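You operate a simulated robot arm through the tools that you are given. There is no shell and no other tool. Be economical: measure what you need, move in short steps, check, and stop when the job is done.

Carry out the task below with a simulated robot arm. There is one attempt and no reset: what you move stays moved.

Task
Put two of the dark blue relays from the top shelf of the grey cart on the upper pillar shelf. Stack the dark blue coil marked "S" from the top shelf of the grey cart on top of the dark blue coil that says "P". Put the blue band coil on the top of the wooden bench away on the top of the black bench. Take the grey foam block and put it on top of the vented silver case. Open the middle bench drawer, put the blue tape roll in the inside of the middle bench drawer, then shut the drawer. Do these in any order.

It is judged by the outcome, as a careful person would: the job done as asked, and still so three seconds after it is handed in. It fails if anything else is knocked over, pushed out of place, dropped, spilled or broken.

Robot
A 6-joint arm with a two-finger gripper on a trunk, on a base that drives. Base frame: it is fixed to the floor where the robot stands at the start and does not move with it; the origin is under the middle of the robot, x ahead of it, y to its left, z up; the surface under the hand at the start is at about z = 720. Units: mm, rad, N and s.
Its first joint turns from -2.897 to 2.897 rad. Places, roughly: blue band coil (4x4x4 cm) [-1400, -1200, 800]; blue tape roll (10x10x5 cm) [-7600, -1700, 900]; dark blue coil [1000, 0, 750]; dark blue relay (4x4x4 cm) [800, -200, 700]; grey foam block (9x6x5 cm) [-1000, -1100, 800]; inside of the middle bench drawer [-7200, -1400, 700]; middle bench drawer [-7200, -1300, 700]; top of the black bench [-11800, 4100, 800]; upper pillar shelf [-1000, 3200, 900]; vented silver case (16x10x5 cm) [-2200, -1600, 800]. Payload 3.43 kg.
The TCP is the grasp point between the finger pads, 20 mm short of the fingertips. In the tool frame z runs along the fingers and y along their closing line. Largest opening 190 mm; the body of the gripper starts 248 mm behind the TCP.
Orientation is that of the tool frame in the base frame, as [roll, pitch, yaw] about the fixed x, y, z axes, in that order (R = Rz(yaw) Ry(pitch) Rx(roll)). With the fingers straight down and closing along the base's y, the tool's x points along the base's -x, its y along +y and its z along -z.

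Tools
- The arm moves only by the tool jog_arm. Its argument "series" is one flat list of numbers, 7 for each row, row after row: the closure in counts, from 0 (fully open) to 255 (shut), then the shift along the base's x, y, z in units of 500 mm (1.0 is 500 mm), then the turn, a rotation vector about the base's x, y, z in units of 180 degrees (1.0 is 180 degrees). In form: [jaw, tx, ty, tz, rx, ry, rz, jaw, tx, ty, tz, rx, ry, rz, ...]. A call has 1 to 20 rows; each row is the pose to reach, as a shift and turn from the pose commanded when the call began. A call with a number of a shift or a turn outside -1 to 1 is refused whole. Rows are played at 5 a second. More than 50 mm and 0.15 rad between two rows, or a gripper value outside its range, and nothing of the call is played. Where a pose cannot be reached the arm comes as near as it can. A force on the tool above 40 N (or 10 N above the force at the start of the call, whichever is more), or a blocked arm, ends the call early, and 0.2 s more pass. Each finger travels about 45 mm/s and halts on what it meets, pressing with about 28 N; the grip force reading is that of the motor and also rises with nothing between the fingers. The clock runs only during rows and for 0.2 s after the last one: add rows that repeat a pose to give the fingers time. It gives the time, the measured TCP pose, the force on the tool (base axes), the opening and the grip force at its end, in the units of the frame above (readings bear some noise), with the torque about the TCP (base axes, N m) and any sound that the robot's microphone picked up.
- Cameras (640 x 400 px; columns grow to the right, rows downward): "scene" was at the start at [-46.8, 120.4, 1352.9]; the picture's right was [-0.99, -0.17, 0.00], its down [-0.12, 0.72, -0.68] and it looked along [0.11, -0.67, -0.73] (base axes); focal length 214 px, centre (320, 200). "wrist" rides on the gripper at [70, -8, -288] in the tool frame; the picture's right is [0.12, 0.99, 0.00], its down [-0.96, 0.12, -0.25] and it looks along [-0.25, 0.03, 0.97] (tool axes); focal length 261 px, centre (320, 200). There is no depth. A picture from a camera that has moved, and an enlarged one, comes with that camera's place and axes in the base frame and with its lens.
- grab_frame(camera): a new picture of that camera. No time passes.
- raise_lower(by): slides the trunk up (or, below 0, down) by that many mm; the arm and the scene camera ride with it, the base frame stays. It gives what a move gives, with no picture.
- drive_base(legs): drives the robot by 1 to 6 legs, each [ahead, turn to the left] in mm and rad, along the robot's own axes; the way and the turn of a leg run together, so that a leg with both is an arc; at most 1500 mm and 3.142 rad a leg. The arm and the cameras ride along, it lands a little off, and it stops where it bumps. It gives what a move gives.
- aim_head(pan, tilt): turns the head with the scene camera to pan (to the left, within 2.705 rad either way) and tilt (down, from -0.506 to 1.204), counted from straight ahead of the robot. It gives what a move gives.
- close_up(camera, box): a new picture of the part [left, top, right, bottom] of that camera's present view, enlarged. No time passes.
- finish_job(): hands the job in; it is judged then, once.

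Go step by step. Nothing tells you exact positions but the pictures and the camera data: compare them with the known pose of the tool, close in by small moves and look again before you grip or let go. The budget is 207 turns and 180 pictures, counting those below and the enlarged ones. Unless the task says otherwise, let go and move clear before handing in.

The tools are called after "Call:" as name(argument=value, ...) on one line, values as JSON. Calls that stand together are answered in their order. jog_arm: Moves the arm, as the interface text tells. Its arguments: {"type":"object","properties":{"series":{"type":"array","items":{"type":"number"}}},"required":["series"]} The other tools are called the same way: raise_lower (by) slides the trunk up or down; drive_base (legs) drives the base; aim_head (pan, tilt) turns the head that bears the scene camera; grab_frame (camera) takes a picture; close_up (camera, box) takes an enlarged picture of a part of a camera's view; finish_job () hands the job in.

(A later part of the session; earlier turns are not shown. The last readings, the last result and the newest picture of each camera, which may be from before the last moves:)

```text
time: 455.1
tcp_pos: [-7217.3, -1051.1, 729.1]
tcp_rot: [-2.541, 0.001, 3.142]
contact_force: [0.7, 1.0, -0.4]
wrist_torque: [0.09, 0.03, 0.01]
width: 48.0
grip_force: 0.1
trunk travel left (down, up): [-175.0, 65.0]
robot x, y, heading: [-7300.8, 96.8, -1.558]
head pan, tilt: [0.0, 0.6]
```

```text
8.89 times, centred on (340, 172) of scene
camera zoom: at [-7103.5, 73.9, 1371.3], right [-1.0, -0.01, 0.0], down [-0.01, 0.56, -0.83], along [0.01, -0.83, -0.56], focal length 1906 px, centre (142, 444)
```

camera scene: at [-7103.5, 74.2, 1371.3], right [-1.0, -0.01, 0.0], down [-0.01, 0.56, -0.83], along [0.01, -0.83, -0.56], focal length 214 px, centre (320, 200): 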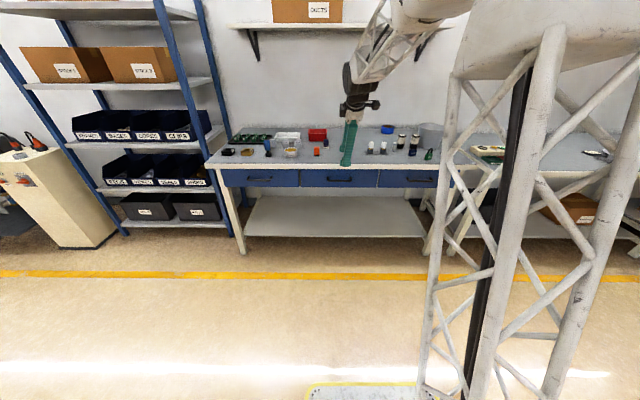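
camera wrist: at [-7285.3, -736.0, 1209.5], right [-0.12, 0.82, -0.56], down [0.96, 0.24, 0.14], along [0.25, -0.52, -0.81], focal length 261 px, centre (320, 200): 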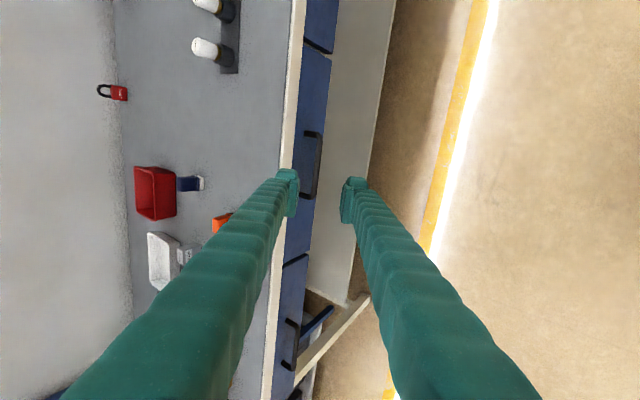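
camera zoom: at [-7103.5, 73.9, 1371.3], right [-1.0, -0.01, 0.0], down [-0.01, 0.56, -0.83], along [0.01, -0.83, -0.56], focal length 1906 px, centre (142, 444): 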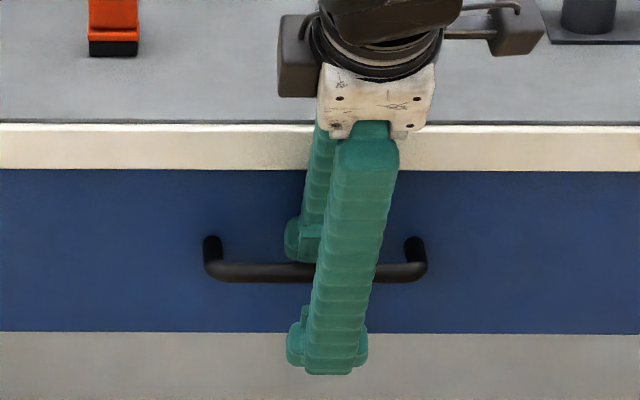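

About 38 mm remain. Advancing 33 mm so the bar is just past the TCP, then closing on it.

Call:
jog_arm(series=[190, 0, -0.02, -0.029, 0, 0, 0, 190, 0, -0.037, -0.054, 0, 0, 0, 190, 0, -0.037, -0.054, 0, 0, 0])

Call:
close_up(camera="wrist", box=[220, 100, 420, 260])

Call:
close_up(camera="scene", box=[310, 150, 370, 195])

```text
time: 455.5
tcp_pos: [-7216.7, -1055.2, 722.9]
tcp_rot: [-2.543, -0.002, -3.141]
contact_force: [-0.7, 23.1, 7.4]
wrist_torque: [-0.84, 0.01, -0.02]
width: 41.9
grip_force: 0.1
trunk travel left (down, up): [-175.0, 65.0]
robot x, y, heading: [-7302.8, 98.5, -1.559]
head pan, tilt: [0.0, 0.6]
stopped in row 1: the force on the tool passed its limit at 60 N (the readings are from after the stop); the commanded pose is now the measured one
```

```text
2.50 times, centred on (320, 180) of wrist
camera zoom: at [-7286.8, -898.3, 964.4], right [-0.12, 0.82, -0.56], down [0.96, 0.23, 0.14], along [0.25, -0.52, -0.82], focal length 652 px, centre (320, 250)
```

zoom: 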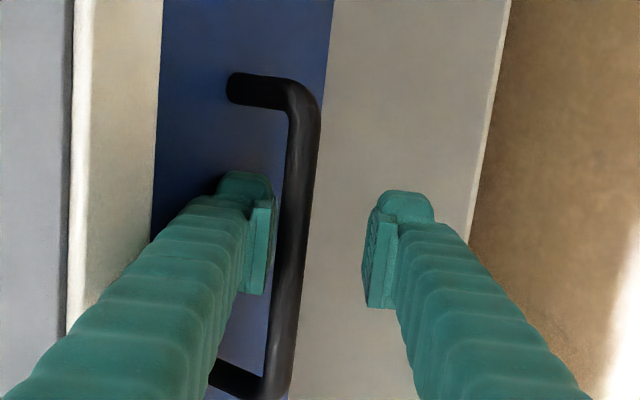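

```text
8.89 times, centred on (340, 172) of scene
camera zoom: at [-7103.5, 75.2, 1371.4], right [-1.0, -0.01, 0.0], down [-0.01, 0.56, -0.83], along [0.01, -0.83, -0.56], focal length 1906 px, centre (142, 444)
```

zoom: 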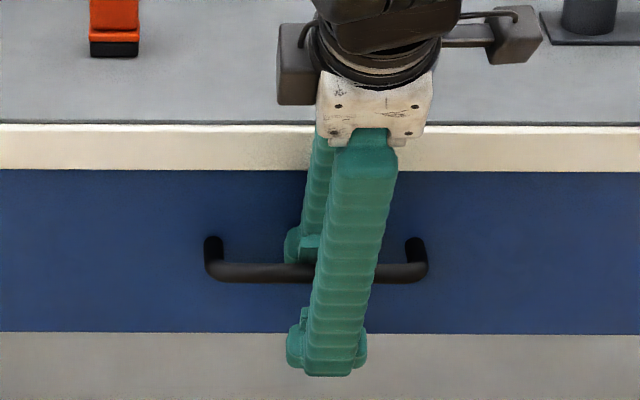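

The back fingertip touched the drawer face, which means the bar is already about at TCP depth. Backing 3 mm and closing on the bar.

Call:
jog_arm(series=[190, 0, 0.006, 0, 0, 0, 0, 215, 0, 0.008, 0, 0, 0, 0, 235, 0, 0.01, 0, 0, 0, 0, 250, 0, 0.01, 0, 0, 0, 0, 250, 0, 0.01, 0, 0, 0, 0])

Call:
close_up(camera="wrist", box=[220, 100, 420, 260])

```text
time: 456.7
tcp_pos: [-7215.4, -1052.2, 727.2]
tcp_rot: [-2.537, 0.002, 3.14]
contact_force: [0.3, 1.5, 39.7]
wrist_torque: [-0.57, 0.35, 0.2]
width: 15.1
grip_force: 9.7
trunk travel left (down, up): [-175.0, 65.0]
robot x, y, heading: [-7304.5, 98.3, -1.56]
head pan, tilt: [0.0, 0.6]
```

```text
2.50 times, centred on (320, 180) of wrist
camera zoom: at [-7286.8, -894.3, 966.9], right [-0.12, 0.82, -0.57], down [0.96, 0.24, 0.14], along [0.25, -0.53, -0.81], focal length 652 px, centre (320, 250)
```

zoom: 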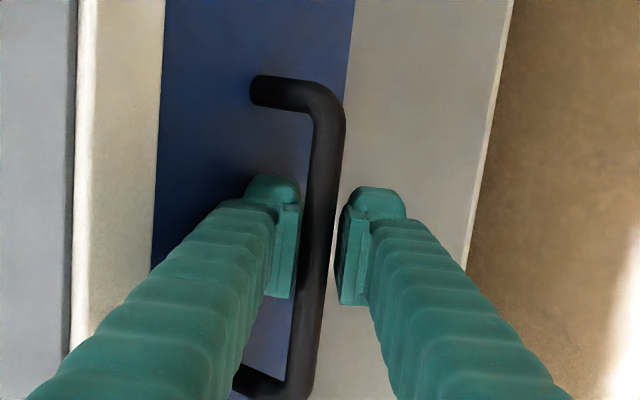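

The fingers close around the bar and the drawer has begun to move. Relieving vertical force and completing the grip.

Call:
jog_arm(series=[250, 0, 0.004, 0.006, 0, 0, 0, 250, 0, 0.006, 0.01, 0, 0, 0, 250, 0, 0.006, 0.01, 0, 0, 0])

```text
time: 457.5
tcp_pos: [-7215.1, -1048.7, 728.9]
tcp_rot: [-2.542, 0.001, -3.141]
contact_force: [-1.3, -2.1, 23.3]
wrist_torque: [-0.26, 0.26, 0.31]
width: 11.2
grip_force: 6.3
trunk travel left (down, up): [-175.0, 65.0]
robot x, y, heading: [-7301.9, 95.4, -1.557]
head pan, tilt: [0.0, 0.6]
```

Now a gentle pull of 60 mm to see whether the drawer follows.

Call:
jog_arm(series=[250, 0, 0.03, 0.002, 0, 0, 0, 250, 0, 0.06, 0.002, 0, 0, 0, 250, 0, 0.09, 0.002, 0, 0, 0, 250, 0, 0.12, 0.002, 0, 0, 0])

Call:
grab_frame(camera="wrist")

```text
time: 458.5
tcp_pos: [-7215.4, -987.7, 727.9]
tcp_rot: [-2.54, 0.002, 3.141]
contact_force: [0.7, 1.3, 10.3]
wrist_torque: [0.13, 0.78, 0.87]
width: 8.9
grip_force: 42.6
trunk travel left (down, up): [-175.0, 65.0]
robot x, y, heading: [-7300.5, 100.6, -1.559]
head pan, tilt: [0.0, 0.6]
```

```text
37 pictures are left
camera wrist: at [-7286.7, -831.0, 969.4], right [-0.12, 0.82, -0.56], down [0.96, 0.24, 0.14], along [0.25, -0.52, -0.82], focal length 261 px, centre (320, 200)
```

wrist: 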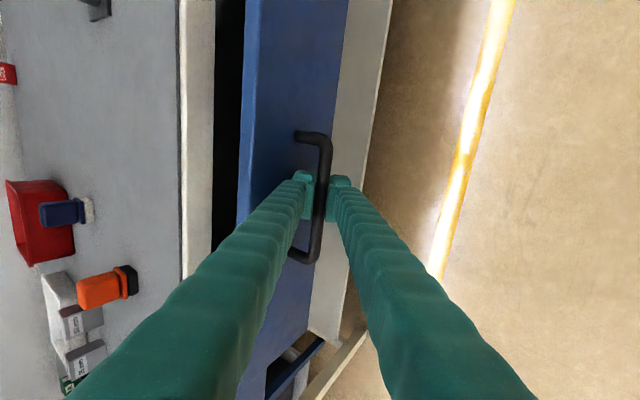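

The drawer follows. Pulling another 230 mm.

Call:
jog_arm(series=[250, 0, 0.05, 0, 0, 0, 0, 250, 0, 0.1, 0, 0, 0, 0, 250, 0, 0.15, 0, 0, 0, 0, 250, 0, 0.2, 0, 0, 0, 0, 250, 0, 0.25, 0, 0, 0, 0, 250, 0, 0.3, 0, 0, 0, 0, 250, 0, 0.35, 0, 0, 0, 0, 250, 0, 0.4, 0, 0, 0, 0, 250, 0, 0.44, 0, 0, 0, 0, 250, 0, 0.46, 0, 0, 0, 0])

Call:
grab_frame(camera="scene")

Call:
grab_frame(camera="wrist")

```text
time: 460.7
tcp_pos: [-7215.9, -757.6, 727.7]
tcp_rot: [-2.542, -0.001, -3.14]
contact_force: [5.3, 0.5, -14.3]
wrist_torque: [-0.08, 0.69, 0.98]
width: 9.1
grip_force: 43.2
trunk travel left (down, up): [-175.0, 65.0]
robot x, y, heading: [-7302.5, 100.9, -1.558]
head pan, tilt: [0.0, 0.6]
```

```text
36 pictures are left
camera scene: at [-7103.2, 73.4, 1371.0], right [-1.0, -0.01, 0.0], down [-0.01, 0.57, -0.82], along [0.01, -0.82, -0.57], focal length 214 px, centre (320, 200)
```

scene: 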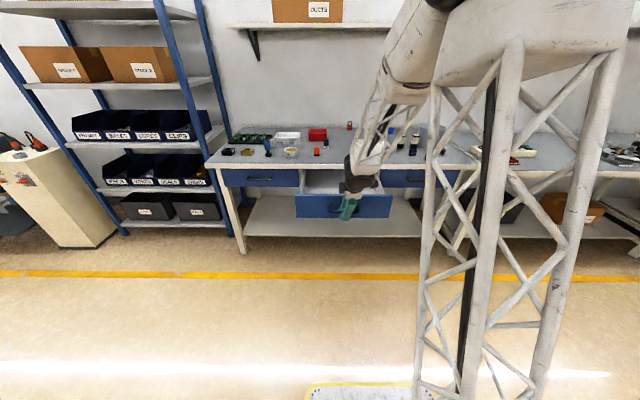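

```text
35 pictures are left
camera wrist: at [-7286.6, -602.2, 969.6], right [-0.12, 0.82, -0.56], down [0.96, 0.23, 0.14], along [0.25, -0.52, -0.82], focal length 261 px, centre (320, 200)
```

wrist: 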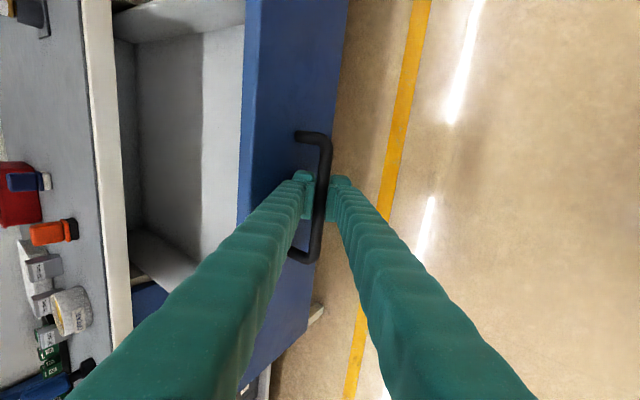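

Drawer is open ~290 mm and empty. Releasing the bar, withdrawing along the finger axis, and straightening the hand.

Call:
jog_arm(series=[215, 0, 0, 0, 0, 0, 0, 190, 0, 0, 0, 0, 0, 0, 190, 0, 0, 0, 0, 0, 0, 190, 0, 0.03, 0.044, 0, 0, 0, 190, 0, 0.08, 0.117, 0, 0, 0, 190, 0, 0.13, 0.19, 0, 0, 0, 190, 0, 0.18, 0.263, 0, 0, 0, 190, 0, 0.18, 0.33, 0, 0, 0, 190, 0, 0.18, 0.4, 0.04, 0, 0, 190, 0, 0.18, 0.47, 0.08, 0, 0, 190, 0, 0.18, 0.54, 0.12, 0, 0, 190, 0, 0.18, 0.6, 0.16, 0, 0, 190, 0, 0.18, 0.66, 0.191, 0, 0])

Call:
jog_arm(series=[150, -0.02, 0.02, 0, 0, 0, -0.0455, 100, -0.04, 0.04, 0, 0, 0, -0.091, 70, -0.06, 0.06, 0, 0, 0, -0.1365, 70, -0.08, 0.08, 0, 0, 0, -0.182, 70, -0.1, 0.1, 0, 0, 0, -0.2275, 70, -0.12, 0.1, 0, 0, 0, -0.273, 70, -0.14, 0.1, 0, 0, 0, -0.3185, 70, -0.16, 0.1, 0, 0, 0, -0.364, 70, -0.16, 0.1, 0, 0, 0, -0.4095, 70, -0.16, 0.1, 0, 0, 0, -0.455, 70, -0.16, 0.1, 0, 0, 0, -0.495])

Call:
grab_frame(camera="scene")

```text
time: 463.5
tcp_pos: [-7216.7, -667.8, 1059.5]
tcp_rot: [3.141, 0.001, -3.141]
contact_force: [-0.5, 0.7, -0.2]
wrist_torque: [-0.12, -0.01, 0.01]
width: 48.2
grip_force: 0.1
trunk travel left (down, up): [-175.0, 65.0]
robot x, y, heading: [-7303.0, 101.8, -1.555]
head pan, tilt: [0.0, 0.6]
```

```text
time: 465.9
tcp_pos: [-7295.0, -618.0, 1059.3]
tcp_rot: [3.14, 0.004, 1.582]
contact_force: [0.2, -0.3, 0.1]
wrist_torque: [-0.03, 0.0, -0.01]
width: 137.5
grip_force: 0.1
trunk travel left (down, up): [-175.0, 65.0]
robot x, y, heading: [-7300.6, 97.8, -1.558]
head pan, tilt: [0.0, 0.6]
```

```text
34 pictures are left
camera scene: at [-7103.5, 74.0, 1371.3], right [-1.0, -0.01, 0.0], down [-0.01, 0.56, -0.83], along [0.01, -0.82, -0.56], focal length 214 px, centre (320, 200)
```

scene: 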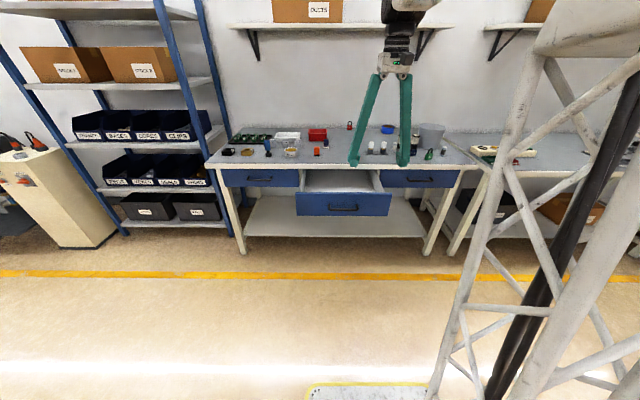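

Drawer stays open. Leaning and retracting the hand, then driving to a stance in front of the tape roll.

Call:
jog_arm(series=[70, 0, 0.08, 0.01, -0.0159, 0, 0, 70, 0, 0.16, 0.02, -0.0318, 0, 0, 70, 0, 0.24, 0.03, -0.0477, 0, 0, 70, 0, 0.32, 0.05, -0.0637, 0, 0, 70, 0, 0.38, 0.06, -0.0796, 0, 0])

Call:
drive_base(legs=[[0, -0.9], [480, 0], [0, 0.89], [400, 0]])

Call:
grab_frame(camera="scene")

Call:
grab_frame(camera="wrist")

```text
time: 467.1
tcp_pos: [-7296.1, -431.3, 1086.4]
tcp_rot: [-3.138, 0.249, 1.585]
contact_force: [-0.2, -2.1, -0.4]
wrist_torque: [0.21, 0.05, -0.02]
width: 137.6
grip_force: 0.2
trunk travel left (down, up): [-175.0, 65.0]
robot x, y, heading: [-7303.3, 97.7, -1.561]
head pan, tilt: [0.0, 0.6]
```

```text
time: 476.8
tcp_pos: [-7686.9, -1136.9, 1087.4]
tcp_rot: [-3.138, 0.252, 1.563]
contact_force: [-0.6, 0.1, -0.7]
wrist_torque: [0.01, 0.01, -0.02]
width: 137.7
grip_force: 0.1
trunk travel left (down, up): [-175.0, 65.0]
robot x, y, heading: [-7680.0, -606.9, -1.583]
head pan, tilt: [0.0, 0.6]
```

```text
33 pictures are left
camera scene: at [-7482.9, -637.9, 1371.3], right [-1.0, 0.01, 0.0], down [0.01, 0.56, -0.83], along [-0.01, -0.83, -0.56], focal length 214 px, centre (320, 200)
```

scene: 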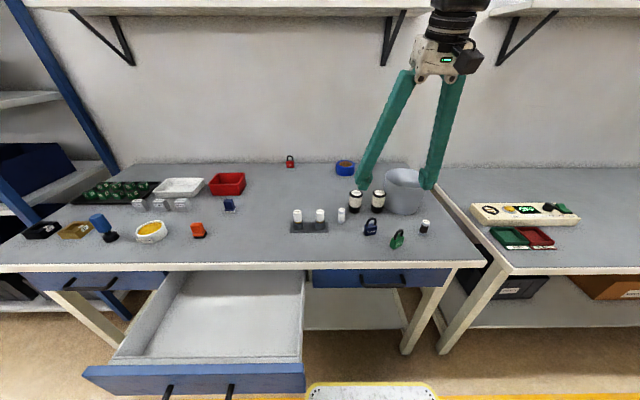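

```text
32 pictures are left
camera wrist: at [-7693.1, -997.1, 1347.8], right [0.99, 0.11, -0.03], down [0.11, -0.87, 0.48], along [0.02, -0.48, -0.88], focal length 261 px, centre (320, 200)
```

wrist: 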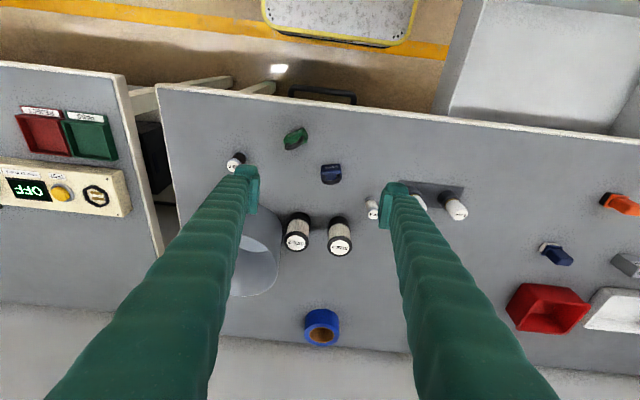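

Tape roll centre ≈ (-7628, -1591), top ≈ z 919. Moving over it with the leaned hand (wrist stays in front of the wall shelf).

Call:
jog_arm(series=[70, 0.012, -0.09, 0, 0, 0, 0, 70, 0.024, -0.18, 0, 0, 0, 0, 70, 0.036, -0.27, 0, 0, 0, 0, 70, 0.048, -0.36, 0, 0, 0, 0, 70, 0.06, -0.45, 0, 0, 0, 0, 70, 0.072, -0.54, 0, 0, 0, 0, 70, 0.084, -0.63, 0, 0, 0, 0, 70, 0.096, -0.72, 0, 0, 0, 0, 70, 0.108, -0.81, -0.03, 0, 0, 0, 70, 0.118, -0.89, -0.06, 0, 0, 0, 70, 0.118, -0.908, -0.14, 0, 0, 0])

Call:
grab_frame(camera="wrist")

Call:
grab_frame(camera="scene")

```text
time: 479.2
tcp_pos: [-7628.1, -1591.0, 1018.5]
tcp_rot: [-3.138, 0.252, 1.565]
contact_force: [0.1, 1.4, 0.3]
wrist_torque: [-0.07, -0.02, -0.02]
width: 137.7
grip_force: 0.0
trunk travel left (down, up): [-175.0, 65.0]
robot x, y, heading: [-7680.0, -606.3, -1.585]
head pan, tilt: [0.0, 0.6]
```

```text
31 pictures are left
camera wrist: at [-7635.0, -1450.3, 1278.1], right [0.99, 0.11, -0.03], down [0.11, -0.87, 0.48], along [0.02, -0.48, -0.88], focal length 261 px, centre (320, 200)
```

wrist: 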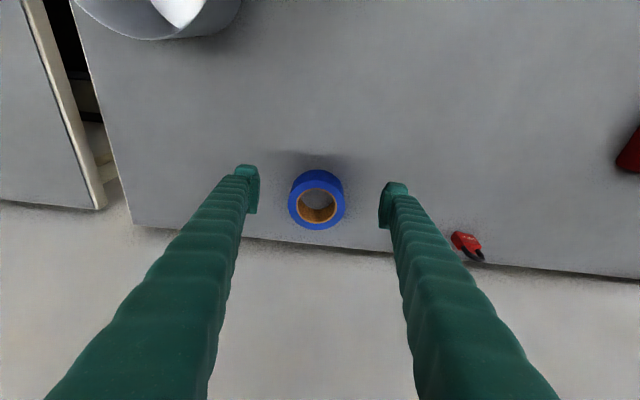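

```text
30 pictures are left
camera scene: at [-7482.9, -637.9, 1371.3], right [-1.0, 0.01, 0.0], down [0.01, 0.56, -0.83], along [-0.01, -0.82, -0.56], focal length 214 px, centre (320, 200)
```

scene: 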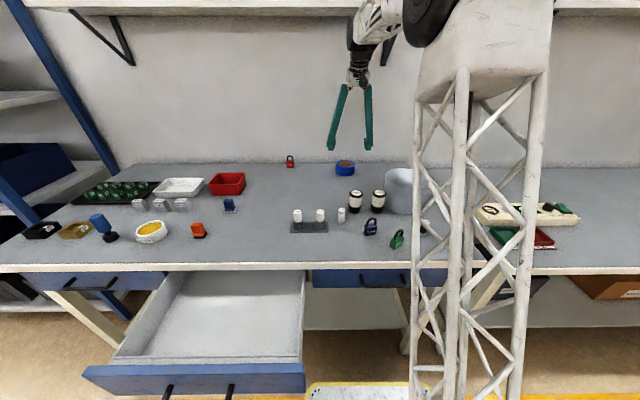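

Combining views (and the 10 cm diameter), the tape is really at about (-7631, -1668) with its top near z 877. I'll move the base 60 mm forward, align, and lower part-way.

Call:
drive_base(legs=[[60, 0]])

Call:
jog_arm(series=[70, -0.004, -0.03, -0.06, 0, 0, 0, 70, -0.006, -0.034, -0.14, 0, 0, 0, 70, -0.006, -0.034, -0.2, 0, 0, 0])

Call:
grab_frame(camera="wrist")

Call:
close_up(camera="scene", box=[290, 100, 410, 190])

```text
time: 480.2
tcp_pos: [-7628.2, -1650.6, 1017.5]
tcp_rot: [-3.139, 0.252, 1.563]
contact_force: [-0.3, -1.4, -0.6]
wrist_torque: [0.02, -0.01, 0.0]
width: 137.9
grip_force: 0.0
trunk travel left (down, up): [-175.0, 65.0]
robot x, y, heading: [-7683.1, -666.6, -1.581]
head pan, tilt: [0.0, 0.6]
```

```text
time: 481.0
tcp_pos: [-7630.5, -1667.6, 918.2]
tcp_rot: [-3.137, 0.253, 1.564]
contact_force: [0.1, 0.0, 0.6]
wrist_torque: [-0.08, -0.03, 0.0]
width: 137.9
grip_force: 0.2
trunk travel left (down, up): [-175.0, 65.0]
robot x, y, heading: [-7682.9, -669.3, -1.584]
head pan, tilt: [0.0, 0.6]
```

```text
29 pictures are left
camera wrist: at [-7637.0, -1526.8, 1179.0], right [0.99, 0.11, -0.03], down [0.11, -0.87, 0.48], along [0.02, -0.48, -0.88], focal length 261 px, centre (320, 200)
```

wrist: 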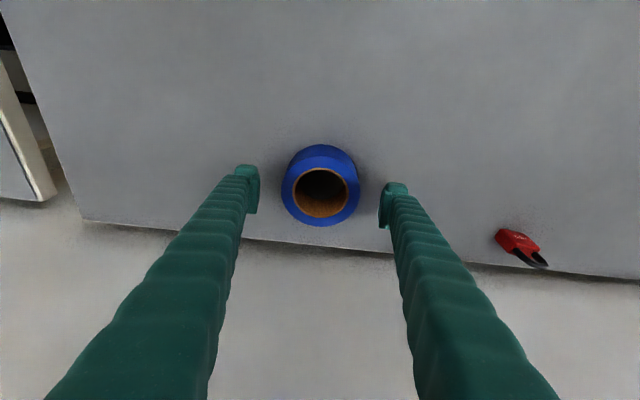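

```text
4.44 times, centred on (350, 145) of scene
camera zoom: at [-7483.5, -698.2, 1371.3], right [-1.0, 0.01, 0.0], down [0.01, 0.56, -0.83], along [-0.01, -0.83, -0.56], focal length 953 px, centre (187, 444)
```

zoom: 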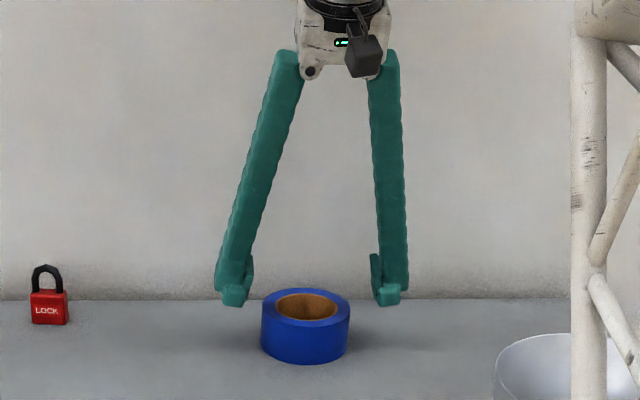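

Tape is well between the fingers in x. Lowering to 885 with a small y correction, then checking the height.

Call:
jog_arm(series=[70, 0.004, -0.012, -0.03, 0, 0, 0, 70, 0.006, -0.012, -0.066, 0, 0, 0])

Call:
close_up(camera="scene", box=[310, 130, 390, 190])

Call:
close_up(camera="wrist", box=[220, 120, 420, 270])

```text
time: 481.6
tcp_pos: [-7629.1, -1672.6, 885.9]
tcp_rot: [-3.138, 0.251, 1.564]
contact_force: [0.5, 0.2, 0.7]
wrist_torque: [-0.04, 0.03, 0.04]
width: 137.9
grip_force: 0.1
trunk travel left (down, up): [-175.0, 65.0]
robot x, y, heading: [-7682.3, -666.5, -1.585]
head pan, tilt: [0.0, 0.6]
```

```text
6.67 times, centred on (350, 160) of scene
camera zoom: at [-7483.5, -698.3, 1371.3], right [-1.0, 0.01, 0.0], down [0.01, 0.56, -0.83], along [-0.01, -0.83, -0.56], focal length 1430 px, centre (120, 467)
```

zoom: 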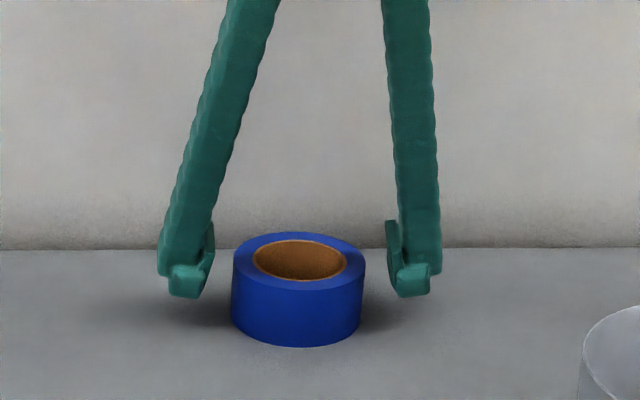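

```text
2.67 times, centred on (320, 195) of wrist
camera zoom: at [-7634.6, -1532.6, 1145.0], right [0.99, 0.11, -0.03], down [0.11, -0.87, 0.48], along [0.02, -0.48, -0.88], focal length 695 px, centre (320, 213)
```

zoom: 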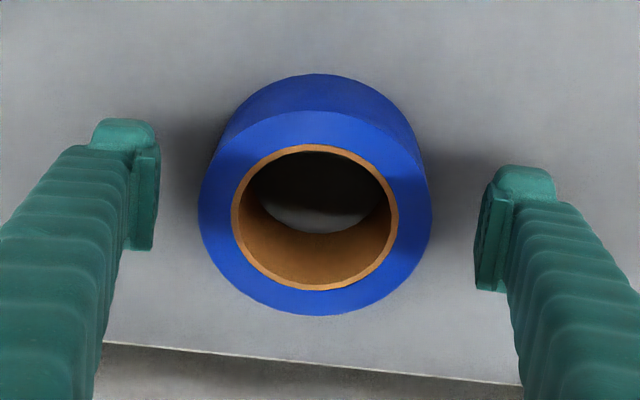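

The tape's top is right at TCP height (z≈886). Lowering 22 mm and gripping.

Call:
jog_arm(series=[70, -0.002, -0.004, -0.024, 0, 0, 0, 70, -0.002, -0.006, -0.044, 0, 0, 0, 100, -0.002, -0.006, -0.044, 0, 0, 0, 130, -0.002, -0.006, -0.044, 0, 0, 0, 145, -0.002, -0.006, -0.044, 0, 0, 0, 145, -0.002, -0.006, -0.044, 0, 0, 0, 145, -0.002, -0.006, -0.044, 0, 0, 0, 145, -0.002, -0.006, -0.044, 0, 0, 0])

Call:
close_up(camera="wrist", box=[220, 120, 420, 270])

```text
time: 483.4
tcp_pos: [-7628.7, -1677.3, 863.0]
tcp_rot: [-3.139, 0.252, 1.564]
contact_force: [-0.2, -0.3, -0.4]
wrist_torque: [0.0, 0.05, 0.03]
width: 104.2
grip_force: 28.3
trunk travel left (down, up): [-175.0, 65.0]
robot x, y, heading: [-7677.3, -665.2, -1.582]
head pan, tilt: [0.0, 0.6]
```

```text
2.67 times, centred on (320, 195) of wrist
camera zoom: at [-7636.1, -1536.7, 1123.4], right [0.99, 0.11, -0.03], down [0.11, -0.87, 0.48], along [0.02, -0.48, -0.88], focal length 695 px, centre (320, 213)
```

zoom: 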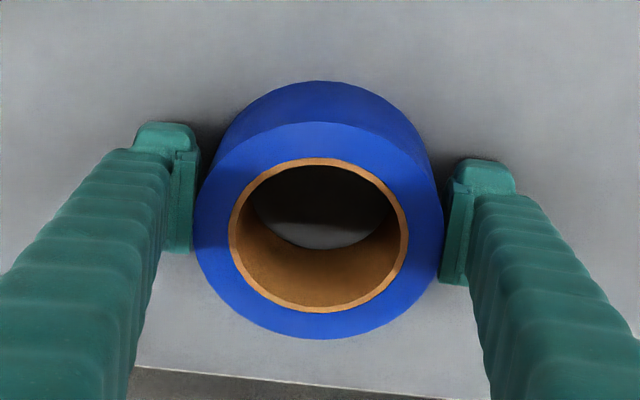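

Tape roll held. Lifting, retracting, and driving over to stand in front of the open drawer.

Call:
jog_arm(series=[145, 0, 0, 0.09, 0, 0, 0, 145, 0, 0, 0.18, 0, 0, 0, 145, 0, 0, 0.27, 0, 0, 0, 145, 0, 0.02, 0.36, 0, 0, 0, 145, 0, 0.1, 0.4, 0, 0, 0, 145, 0, 0.19, 0.42, 0, 0, 0, 145, 0, 0.28, 0.42, 0, 0, 0, 145, 0, 0.37, 0.42, 0, 0, 0, 145, 0, 0.46, 0.42, 0, 0, 0, 145, 0, 0.55, 0.42, 0, 0, 0, 145, 0, 0.64, 0.42, 0, 0, 0, 145, 0, 0.73, 0.42, 0, 0, 0, 145, 0, 0.82, 0.42, 0, 0, 0, 145, 0, 0.91, 0.42, 0, 0, 0, 145, 0, 0.99, 0.42, 0, 0, 0])

Call:
drive_base(legs=[[-340, 0], [0, 1.58], [440, 0], [0, -1.57]])

Call:
grab_frame(camera="scene")

Call:
grab_frame(camera="wrist")

```text
time: 486.6
tcp_pos: [-7631.7, -1183.3, 1075.1]
tcp_rot: [-3.139, 0.25, 1.565]
contact_force: [-0.2, -1.9, -3.4]
wrist_torque: [0.17, 0.0, -0.05]
width: 104.3
grip_force: 28.3
trunk travel left (down, up): [-175.0, 65.0]
robot x, y, heading: [-7681.1, -667.3, -1.576]
head pan, tilt: [0.0, 0.6]
```

```text
time: 499.1
tcp_pos: [-7194.8, -850.5, 1075.8]
tcp_rot: [-3.138, 0.252, 1.55]
contact_force: [0.7, 0.0, -1.3]
wrist_torque: [0.03, -0.03, -0.01]
width: 104.0
grip_force: 27.9
trunk travel left (down, up): [-175.0, 65.0]
robot x, y, heading: [-7240.6, -335.3, -1.592]
head pan, tilt: [0.0, 0.6]
```

```text
24 pictures are left
camera scene: at [-7039.9, -368.3, 1371.3], right [-1.0, 0.02, 0.0], down [0.01, 0.56, -0.83], along [-0.02, -0.82, -0.56], focal length 214 px, centre (320, 200)
```

scene: 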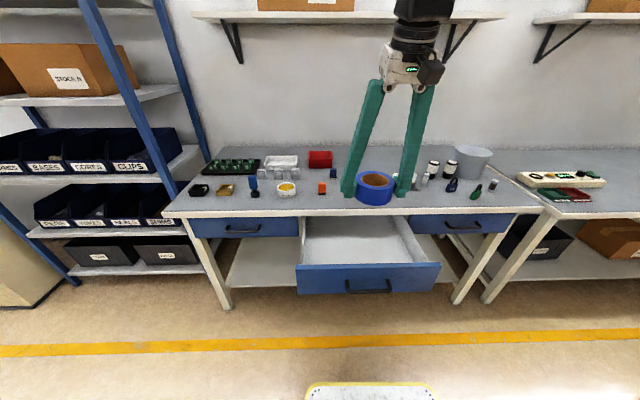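

```text
23 pictures are left
camera wrist: at [-7198.9, -710.0, 1335.8], right [0.99, 0.09, -0.03], down [0.1, -0.87, 0.48], along [0.02, -0.48, -0.88], focal length 261 px, centre (320, 200)
```

wrist: 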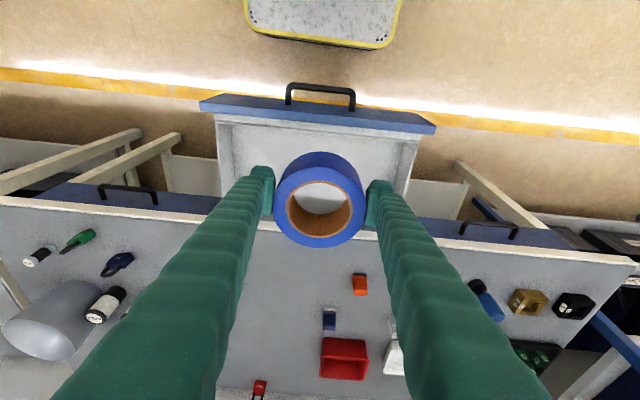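

The tape is above the drawer opening. Moving 77 mm back to centre it over the opening and lowering part-way.

Call:
jog_arm(series=[145, 0, -0.08, 0, 0, 0, 0, 145, 0, -0.155, 0, 0, 0, 0, 145, 0, -0.155, -0.09, 0, 0, 0, 145, 0, -0.155, -0.18, 0, 0, 0, 145, 0, -0.155, -0.27, 0, 0, 0, 145, 0, -0.155, -0.36, 0, 0, 0, 145, 0, -0.155, -0.4, 0, 0, 0])

Call:
grab_frame(camera="wrist")

Call:
close_up(camera="scene", box=[280, 160, 460, 310])

```text
time: 500.7
tcp_pos: [-7192.1, -928.0, 875.3]
tcp_rot: [-3.139, 0.252, 1.549]
contact_force: [0.0, 0.9, -1.4]
wrist_torque: [-0.05, 0.0, 0.01]
width: 103.5
grip_force: 28.1
trunk travel left (down, up): [-175.0, 65.0]
robot x, y, heading: [-7236.5, -335.9, -1.595]
head pan, tilt: [0.0, 0.6]
```

```text
22 pictures are left
camera wrist: at [-7196.7, -788.1, 1134.4], right [0.99, 0.09, -0.03], down [0.1, -0.87, 0.48], along [0.02, -0.48, -0.88], focal length 261 px, centre (320, 200)
```

wrist: 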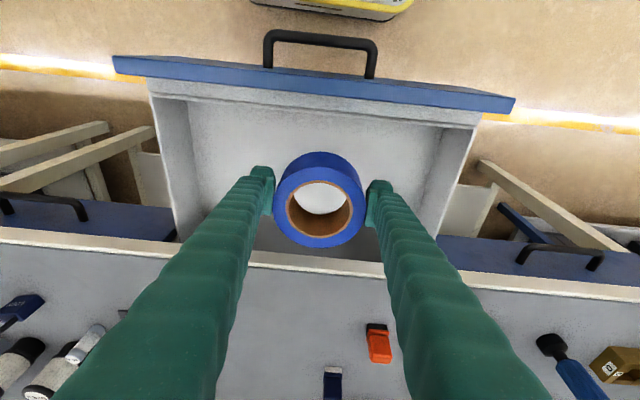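

```text
2.67 times, centred on (370, 235) of scene
camera zoom: at [-7039.9, -368.1, 1371.3], right [-1.0, 0.02, 0.0], down [0.01, 0.56, -0.83], along [-0.02, -0.82, -0.56], focal length 572 px, centre (187, 107)
```

zoom: 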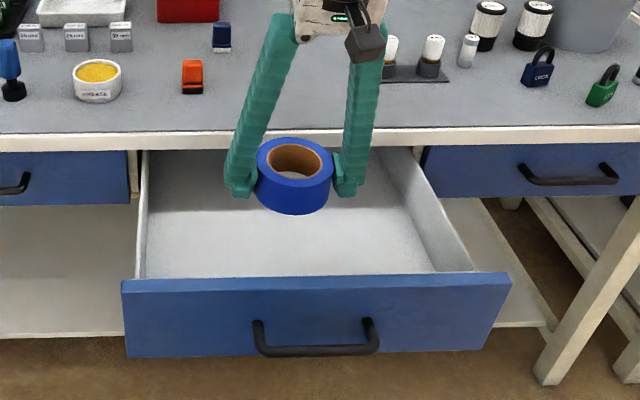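

Well inside the opening. Lowering to 745 and checking.

Call:
jog_arm(series=[145, 0, -0.01, -0.08, 0, 0, 0, 145, 0, -0.01, -0.16, 0, 0, 0, 145, 0, -0.01, -0.22, 0, 0, 0, 145, 0, -0.01, -0.25, 0, 0, 0, 145, 0, -0.01, -0.26, 0, 0, 0])

Call:
close_up(camera="scene", box=[280, 160, 460, 310])

```text
time: 501.9
tcp_pos: [-7194.0, -932.6, 744.4]
tcp_rot: [-3.138, 0.251, 1.55]
contact_force: [0.0, 0.3, -2.2]
wrist_torque: [0.0, -0.01, -0.05]
width: 103.7
grip_force: 27.9
trunk travel left (down, up): [-175.0, 65.0]
robot x, y, heading: [-7236.2, -331.8, -1.596]
head pan, tilt: [0.0, 0.6]
```

```text
2.67 times, centred on (370, 235) of scene
camera zoom: at [-7039.9, -368.3, 1371.3], right [-1.0, 0.02, 0.0], down [0.01, 0.56, -0.83], along [-0.02, -0.82, -0.56], focal length 572 px, centre (187, 107)
```

zoom: 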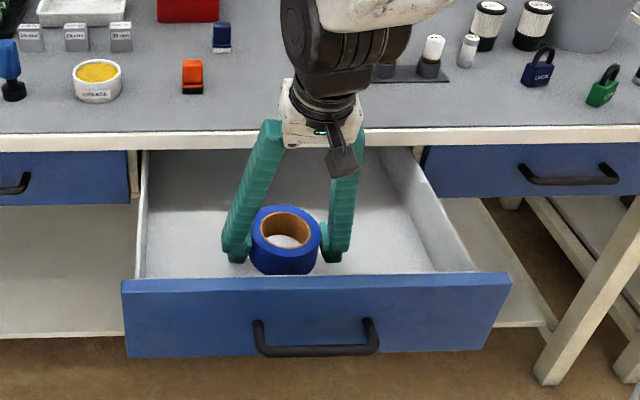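

Still above the floor of the drawer; easing down to contact.

Call:
jog_arm(series=[145, 0, 0, -0.01, 0, 0, 0, 145, 0, 0, -0.02, 0, 0, 0, 145, 0, 0, -0.028, 0, 0, 0, 145, 0, 0, -0.034, 0, 0, 0])

```text
time: 502.9
tcp_pos: [-7194.4, -934.2, 728.6]
tcp_rot: [-3.137, 0.251, 1.55]
contact_force: [-0.1, 0.1, -1.2]
wrist_torque: [0.01, 0.0, 0.0]
width: 103.8
grip_force: 28.5
trunk travel left (down, up): [-175.0, 65.0]
robot x, y, heading: [-7239.7, -338.7, -1.592]
head pan, tilt: [0.0, 0.6]
```

Call:
jog_arm(series=[145, 0, 0, -0.006, 0, 0, 0, 145, 0, 0, -0.012, 0, 0, 0, 145, 0, 0, -0.018, 0, 0, 0, 145, 0, 0, -0.024, 0, 0, 0])

Call:
close_up(camera="scene", box=[320, 200, 420, 280])

```text
time: 503.9
tcp_pos: [-7195.3, -931.9, 715.7]
tcp_rot: [-3.137, 0.251, 1.55]
contact_force: [-0.7, -0.7, -1.8]
wrist_torque: [0.01, 0.01, -0.01]
width: 103.9
grip_force: 28.3
trunk travel left (down, up): [-175.0, 65.0]
robot x, y, heading: [-7239.2, -333.1, -1.591]
head pan, tilt: [0.0, 0.6]
```

```text
5.00 times, centred on (370, 240) of scene
camera zoom: at [-7039.9, -368.3, 1371.3], right [-1.0, 0.02, 0.0], down [0.01, 0.56, -0.83], along [-0.02, -0.82, -0.56], focal length 1072 px, centre (70, 0)
```

zoom: 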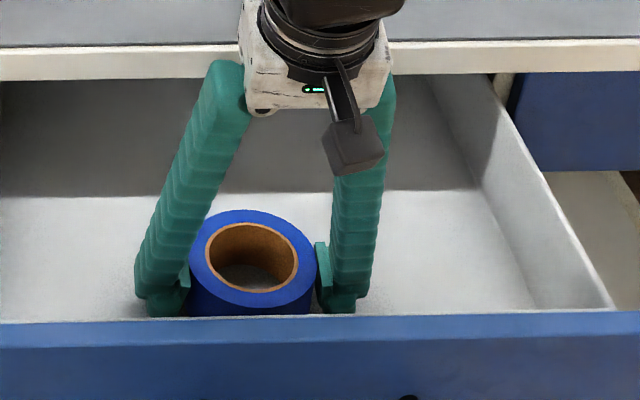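

Call:
jog_arm(series=[145, 0, 0, -0.006, 0, 0, 0, 145, 0, 0, -0.012, 0, 0, 0, 145, 0, 0, -0.018, 0, 0, 0, 145, 0, 0, -0.024, 0, 0, 0, 145, 0, 0, -0.03, 0, 0, 0, 145, 0, 0, -0.036, 0, 0, 0])

```text
time: 505.3
tcp_pos: [-7194.4, -934.2, 700.6]
tcp_rot: [-3.138, 0.256, 1.55]
contact_force: [2.7, 0.4, 43.3]
wrist_torque: [-0.13, -0.63, 0.23]
width: 105.3
grip_force: 27.9
trunk travel left (down, up): [-175.0, 65.0]
robot x, y, heading: [-7237.8, -329.5, -1.597]
head pan, tilt: [0.0, 0.6]
```

Touching the drawer floor. Relieving, opening and lifting straight out.

Call:
jog_arm(series=[145, 0, 0, 0.005, 0, 0, 0, 125, 0, 0, 0.005, 0, 0, 0, 105, 0, 0, 0.005, 0, 0, 0, 90, 0, 0, 0.005, 0, 0, 0, 80, 0, 0, 0.005, 0, 0, 0, 80, 0, 0, 0.08, 0, 0, 0, 80, 0, 0, 0.17, 0, 0, 0, 80, 0, 0, 0.26, 0, 0, 0, 80, 0, 0, 0.35, 0, 0, 0, 80, 0, 0, 0.44, 0, 0, 0, 80, 0, 0, 0.53, 0, 0, 0, 80, 0, 0, 0.62, 0, 0, 0, 80, 0, 0.08, 0.66, 0, 0, 0, 80, 0, 0.17, 0.68, 0, 0, 0])

Call:
grab_frame(camera="wrist")

Call:
close_up(camera="scene", box=[280, 180, 460, 310])

```text
time: 508.3
tcp_pos: [-7197.5, -846.6, 1036.2]
tcp_rot: [-3.138, 0.251, 1.548]
contact_force: [1.0, -0.8, -0.5]
wrist_torque: [0.24, 0.07, 0.0]
width: 130.2
grip_force: 0.0
trunk travel left (down, up): [-175.0, 65.0]
robot x, y, heading: [-7237.1, -339.2, -1.593]
head pan, tilt: [0.0, 0.6]
```

```text
18 pictures are left
camera wrist: at [-7202.0, -706.3, 1295.7], right [1.0, 0.09, -0.03], down [0.1, -0.87, 0.48], along [0.02, -0.48, -0.88], focal length 261 px, centre (320, 200)
```

wrist: 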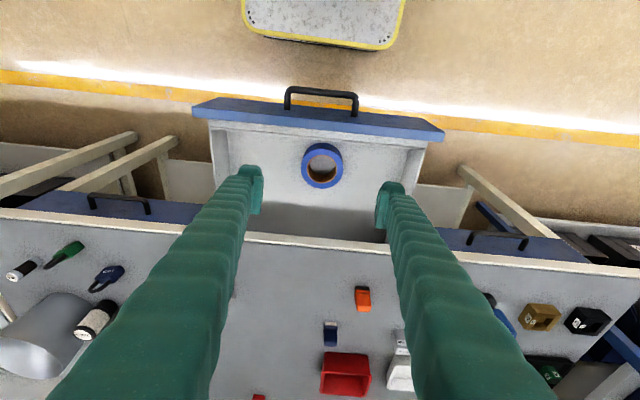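

```text
3.08 times, centred on (370, 245) of scene
camera zoom: at [-7039.8, -369.2, 1371.3], right [-1.0, 0.02, 0.0], down [0.01, 0.57, -0.82], along [-0.02, -0.82, -0.57], focal length 660 px, centre (166, 62)
```

zoom: 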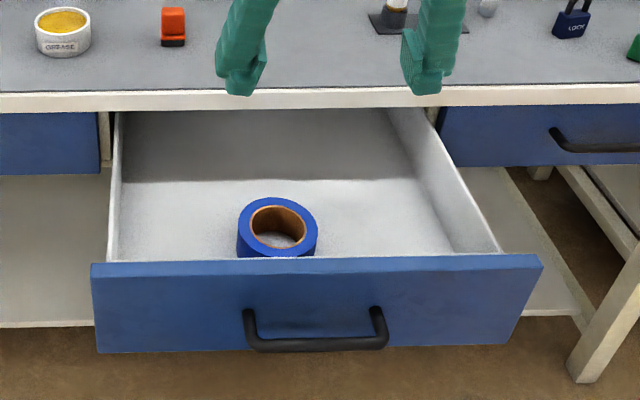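

Tape sits flat in the drawer. To shut it: back the base off, close the fingers, lean the hand more, and get in front of the handle to push.

Call:
drive_base(legs=[[-420, 0]])

Call:
jog_arm(series=[140, -0.007, -0.084, -0.02, -0.0106, 0, 0, 200, -0.014, -0.168, -0.04, -0.0212, 0, 0, 250, -0.021, -0.252, -0.06, -0.0318, 0, 0, 250, -0.028, -0.336, -0.08, -0.0424, 0, 0, 250, -0.034, -0.42, -0.1, -0.053, 0, 0, 250, -0.04, -0.5, -0.12, -0.0637, 0, 0, 250, -0.04, -0.5, -0.12, -0.0637, 0, 0])

Call:
grab_frame(camera="wrist")

```text
time: 510.9
tcp_pos: [-7184.8, -415.0, 1035.2]
tcp_rot: [-3.139, 0.251, 1.559]
contact_force: [-0.3, -0.9, 0.0]
wrist_torque: [-0.01, -0.02, -0.02]
width: 130.7
grip_force: 0.0
trunk travel left (down, up): [-175.0, 65.0]
robot x, y, heading: [-7225.4, 94.8, -1.589]
head pan, tilt: [0.0, 0.6]
```

```text
time: 512.5
tcp_pos: [-7205.8, -662.7, 974.9]
tcp_rot: [-3.14, 0.452, 1.557]
contact_force: [-1.2, 0.5, 0.2]
wrist_torque: [-0.02, 0.01, 0.01]
width: 4.0
grip_force: 0.0
trunk travel left (down, up): [-175.0, 65.0]
robot x, y, heading: [-7232.6, 93.1, -1.592]
head pan, tilt: [0.0, 0.6]
```

```text
16 pictures are left
camera wrist: at [-7210.8, -474.4, 1201.4], right [0.99, 0.09, -0.05], down [0.11, -0.76, 0.64], along [0.02, -0.64, -0.76], focal length 261 px, centre (320, 200)
```

wrist: 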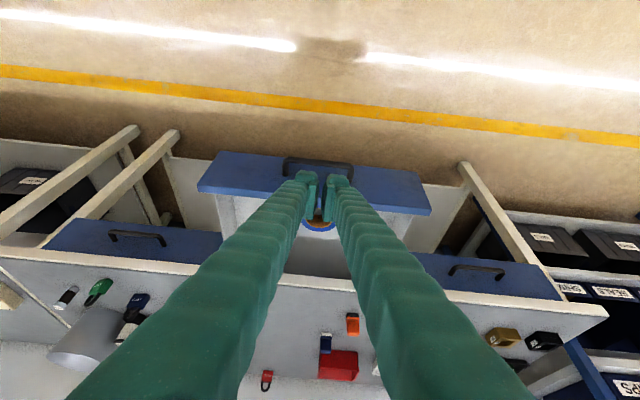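

Descending in front of the handle.

Call:
jog_arm(series=[250, 0, 0.02, -0.09, 0, 0, 0, 250, 0, 0.02, -0.18, 0, 0, 0, 250, 0, 0.02, -0.27, 0, 0, 0, 250, 0, 0.02, -0.36, 0, 0, 0, 250, 0, 0.02, -0.45, 0, 0, 0, 250, 0, 0.02, -0.48, 0, 0, 0])

Call:
grab_frame(camera="wrist")

Call:
close_up(camera="scene", box=[280, 140, 420, 260])

```text
time: 514.0
tcp_pos: [-7204.3, -654.8, 735.6]
tcp_rot: [-3.139, 0.452, 1.557]
contact_force: [0.5, -0.3, 1.2]
wrist_torque: [-0.03, -0.02, 0.0]
width: 4.0
grip_force: 0.0
trunk travel left (down, up): [-175.0, 65.0]
robot x, y, heading: [-7230.7, 97.3, -1.588]
head pan, tilt: [0.0, 0.6]
```

```text
15 pictures are left
camera wrist: at [-7210.1, -465.5, 962.9], right [0.99, 0.09, -0.05], down [0.11, -0.76, 0.64], along [0.02, -0.64, -0.76], focal length 261 px, centre (320, 200)
```

wrist: 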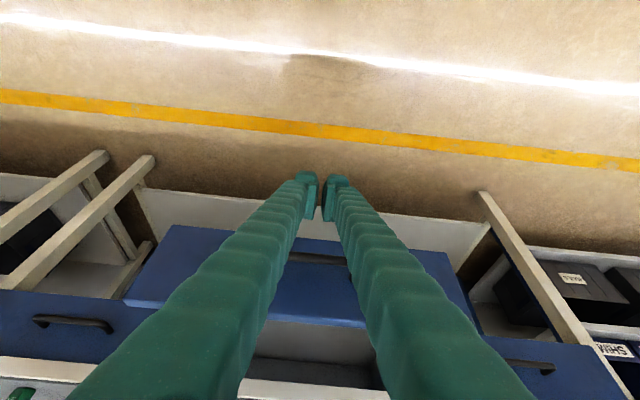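

```text
3.33 times, centred on (350, 200) of scene
camera zoom: at [-7030.6, 64.8, 1371.3], right [-1.0, 0.02, 0.0], down [0.01, 0.56, -0.83], along [-0.01, -0.83, -0.56], focal length 715 px, centre (220, 200)
```

zoom: 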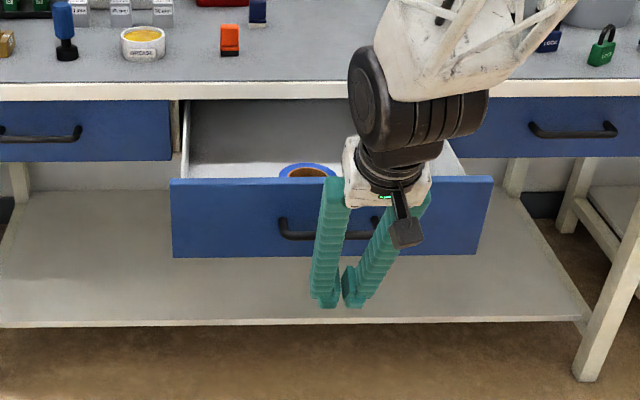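

Fingers are in front of the handle bar at the right height. Pushing the drawer in.

Call:
jog_arm(series=[250, 0, -0.06, 0, 0, 0, 0, 250, 0, -0.12, 0, 0, 0, 0, 250, 0, -0.17, 0, 0, 0, 0, 250, 0, -0.22, 0, 0, 0, 0, 250, 0, -0.27, 0, 0, 0, 0, 250, 0, -0.32, 0, 0, 0, 0, 250, 0, -0.37, 0, 0, 0, 0, 250, 0, -0.42, 0, 0, 0, 0, 250, 0, -0.47, 0, 0, 0, 0, 250, 0, -0.52, 0, 0, 0, 0, 250, 0, -0.57, 0, 0, 0, 0, 250, 0, -0.62, 0, 0, 0, 0, 250, 0, -0.66, 0, 0, 0, 0])

Call:
grab_frame(camera="scene")

Call:
grab_frame(camera="wrist")

```text
time: 516.8
tcp_pos: [-7203.3, -983.9, 737.1]
tcp_rot: [-3.141, 0.453, 1.557]
contact_force: [0.5, 0.2, 0.5]
wrist_torque: [0.02, -0.02, 0.0]
width: 3.6
grip_force: 0.0
trunk travel left (down, up): [-175.0, 65.0]
robot x, y, heading: [-7228.4, 97.6, -1.593]
head pan, tilt: [0.0, 0.6]
```

```text
13 pictures are left
camera scene: at [-7030.6, 64.8, 1371.3], right [-1.0, 0.02, 0.0], down [0.01, 0.56, -0.83], along [-0.01, -0.82, -0.56], focal length 214 px, centre (320, 200)
```

scene: 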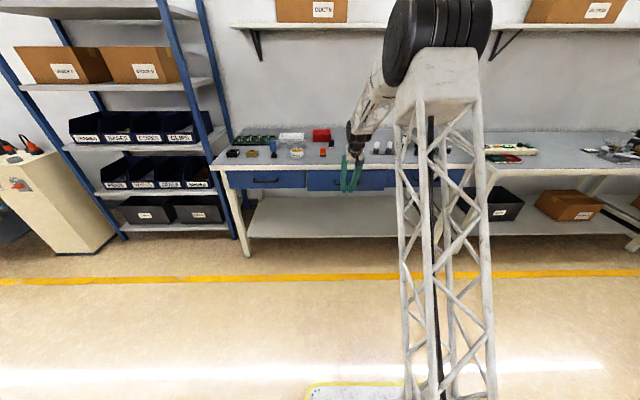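

```text
12 pictures are left
camera wrist: at [-7209.9, -794.6, 963.6], right [0.99, 0.09, -0.05], down [0.11, -0.76, 0.64], along [0.02, -0.64, -0.76], focal length 261 px, centre (320, 200)
```

wrist: 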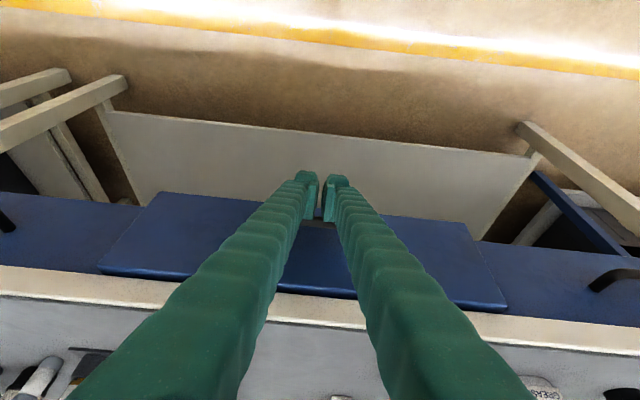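

Nearly shut. Pushing the rest gently until it stops.

Call:
jog_arm(series=[250, 0, -0.03, 0, 0, 0, 0, 250, 0, -0.05, 0, 0, 0, 0, 250, 0, -0.065, 0, 0, 0, 0, 250, 0, -0.08, 0, 0, 0, 0, 250, 0, -0.09, 0, 0, 0, 0, 250, 0, -0.1, 0, 0, 0, 0, 250, 0, -0.11, 0, 0, 0, 0])

Call:
grab_frame(camera="wrist")

Call:
close_up(camera="scene", box=[280, 130, 420, 220])

```text
time: 518.2
tcp_pos: [-7204.3, -1029.9, 733.3]
tcp_rot: [-3.141, 0.443, 1.556]
contact_force: [-0.7, 10.7, 0.7]
wrist_torque: [-0.01, 0.03, 0.13]
width: 3.3
grip_force: 0.1
trunk travel left (down, up): [-175.0, 65.0]
robot x, y, heading: [-7229.5, 90.7, -1.582]
head pan, tilt: [0.0, 0.6]
stopped in row 7: the force on the tool passed its limit at 49 N (the readings are from after the stop); the commanded pose is now the measured one
```

```text
11 pictures are left
camera wrist: at [-7209.3, -841.6, 962.1], right [0.99, 0.09, -0.05], down [0.11, -0.76, 0.64], along [0.02, -0.64, -0.77], focal length 261 px, centre (320, 200)
```

wrist: 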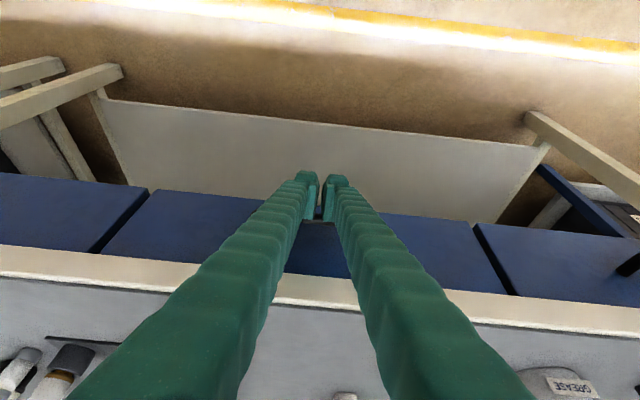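

```text
4.44 times, centred on (350, 175) of scene
camera zoom: at [-7030.6, 65.3, 1371.3], right [-1.0, 0.02, 0.0], down [0.01, 0.56, -0.83], along [-0.01, -0.82, -0.56], focal length 953 px, centre (187, 311)
```

zoom: 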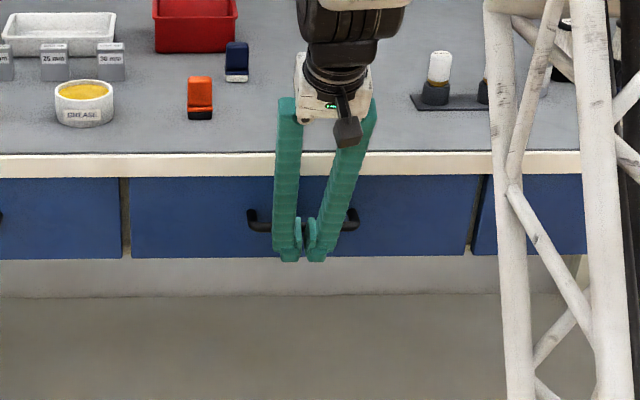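

The drawer is flush with its neighbours. Withdrawing the hand and taking a last look.

Call:
jog_arm(series=[250, 0, 0.06, 0, 0, 0, 0, 250, 0, 0.14, 0, 0, 0, 0, 250, 0, 0.22, 0.02, 0, 0, 0, 250, 0, 0.3, 0.06, 0, 0, 0, 250, 0, 0.38, 0.1, 0, 0, 0, 250, 0, 0.46, 0.14, 0, 0, 0, 250, 0, 0.54, 0.18, 0, 0, 0])

Call:
close_up(camera="scene", box=[200, 110, 480, 240])

```text
time: 519.8
tcp_pos: [-7204.6, -762.5, 821.5]
tcp_rot: [-3.141, 0.442, 1.557]
contact_force: [0.4, -1.4, -1.3]
wrist_torque: [0.04, 0.0, 0.03]
width: 4.1
grip_force: 0.2
trunk travel left (down, up): [-175.0, 65.0]
robot x, y, heading: [-7227.4, 98.8, -1.588]
head pan, tilt: [0.0, 0.6]
```

```text
2.29 times, centred on (340, 175) of scene
camera zoom: at [-7030.6, 64.1, 1371.2], right [-1.0, 0.02, 0.0], down [0.01, 0.57, -0.82], along [-0.01, -0.82, -0.57], focal length 490 px, centre (274, 257)
```

zoom: 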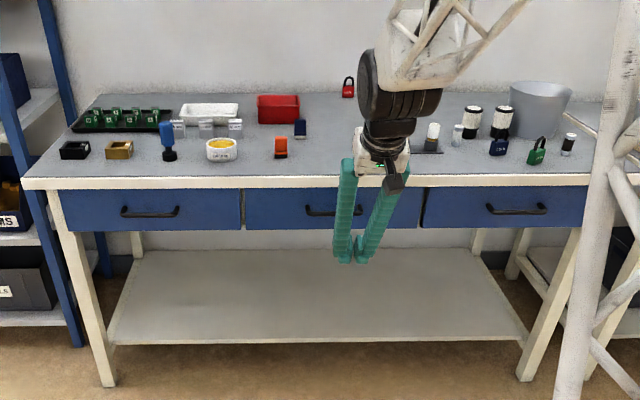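

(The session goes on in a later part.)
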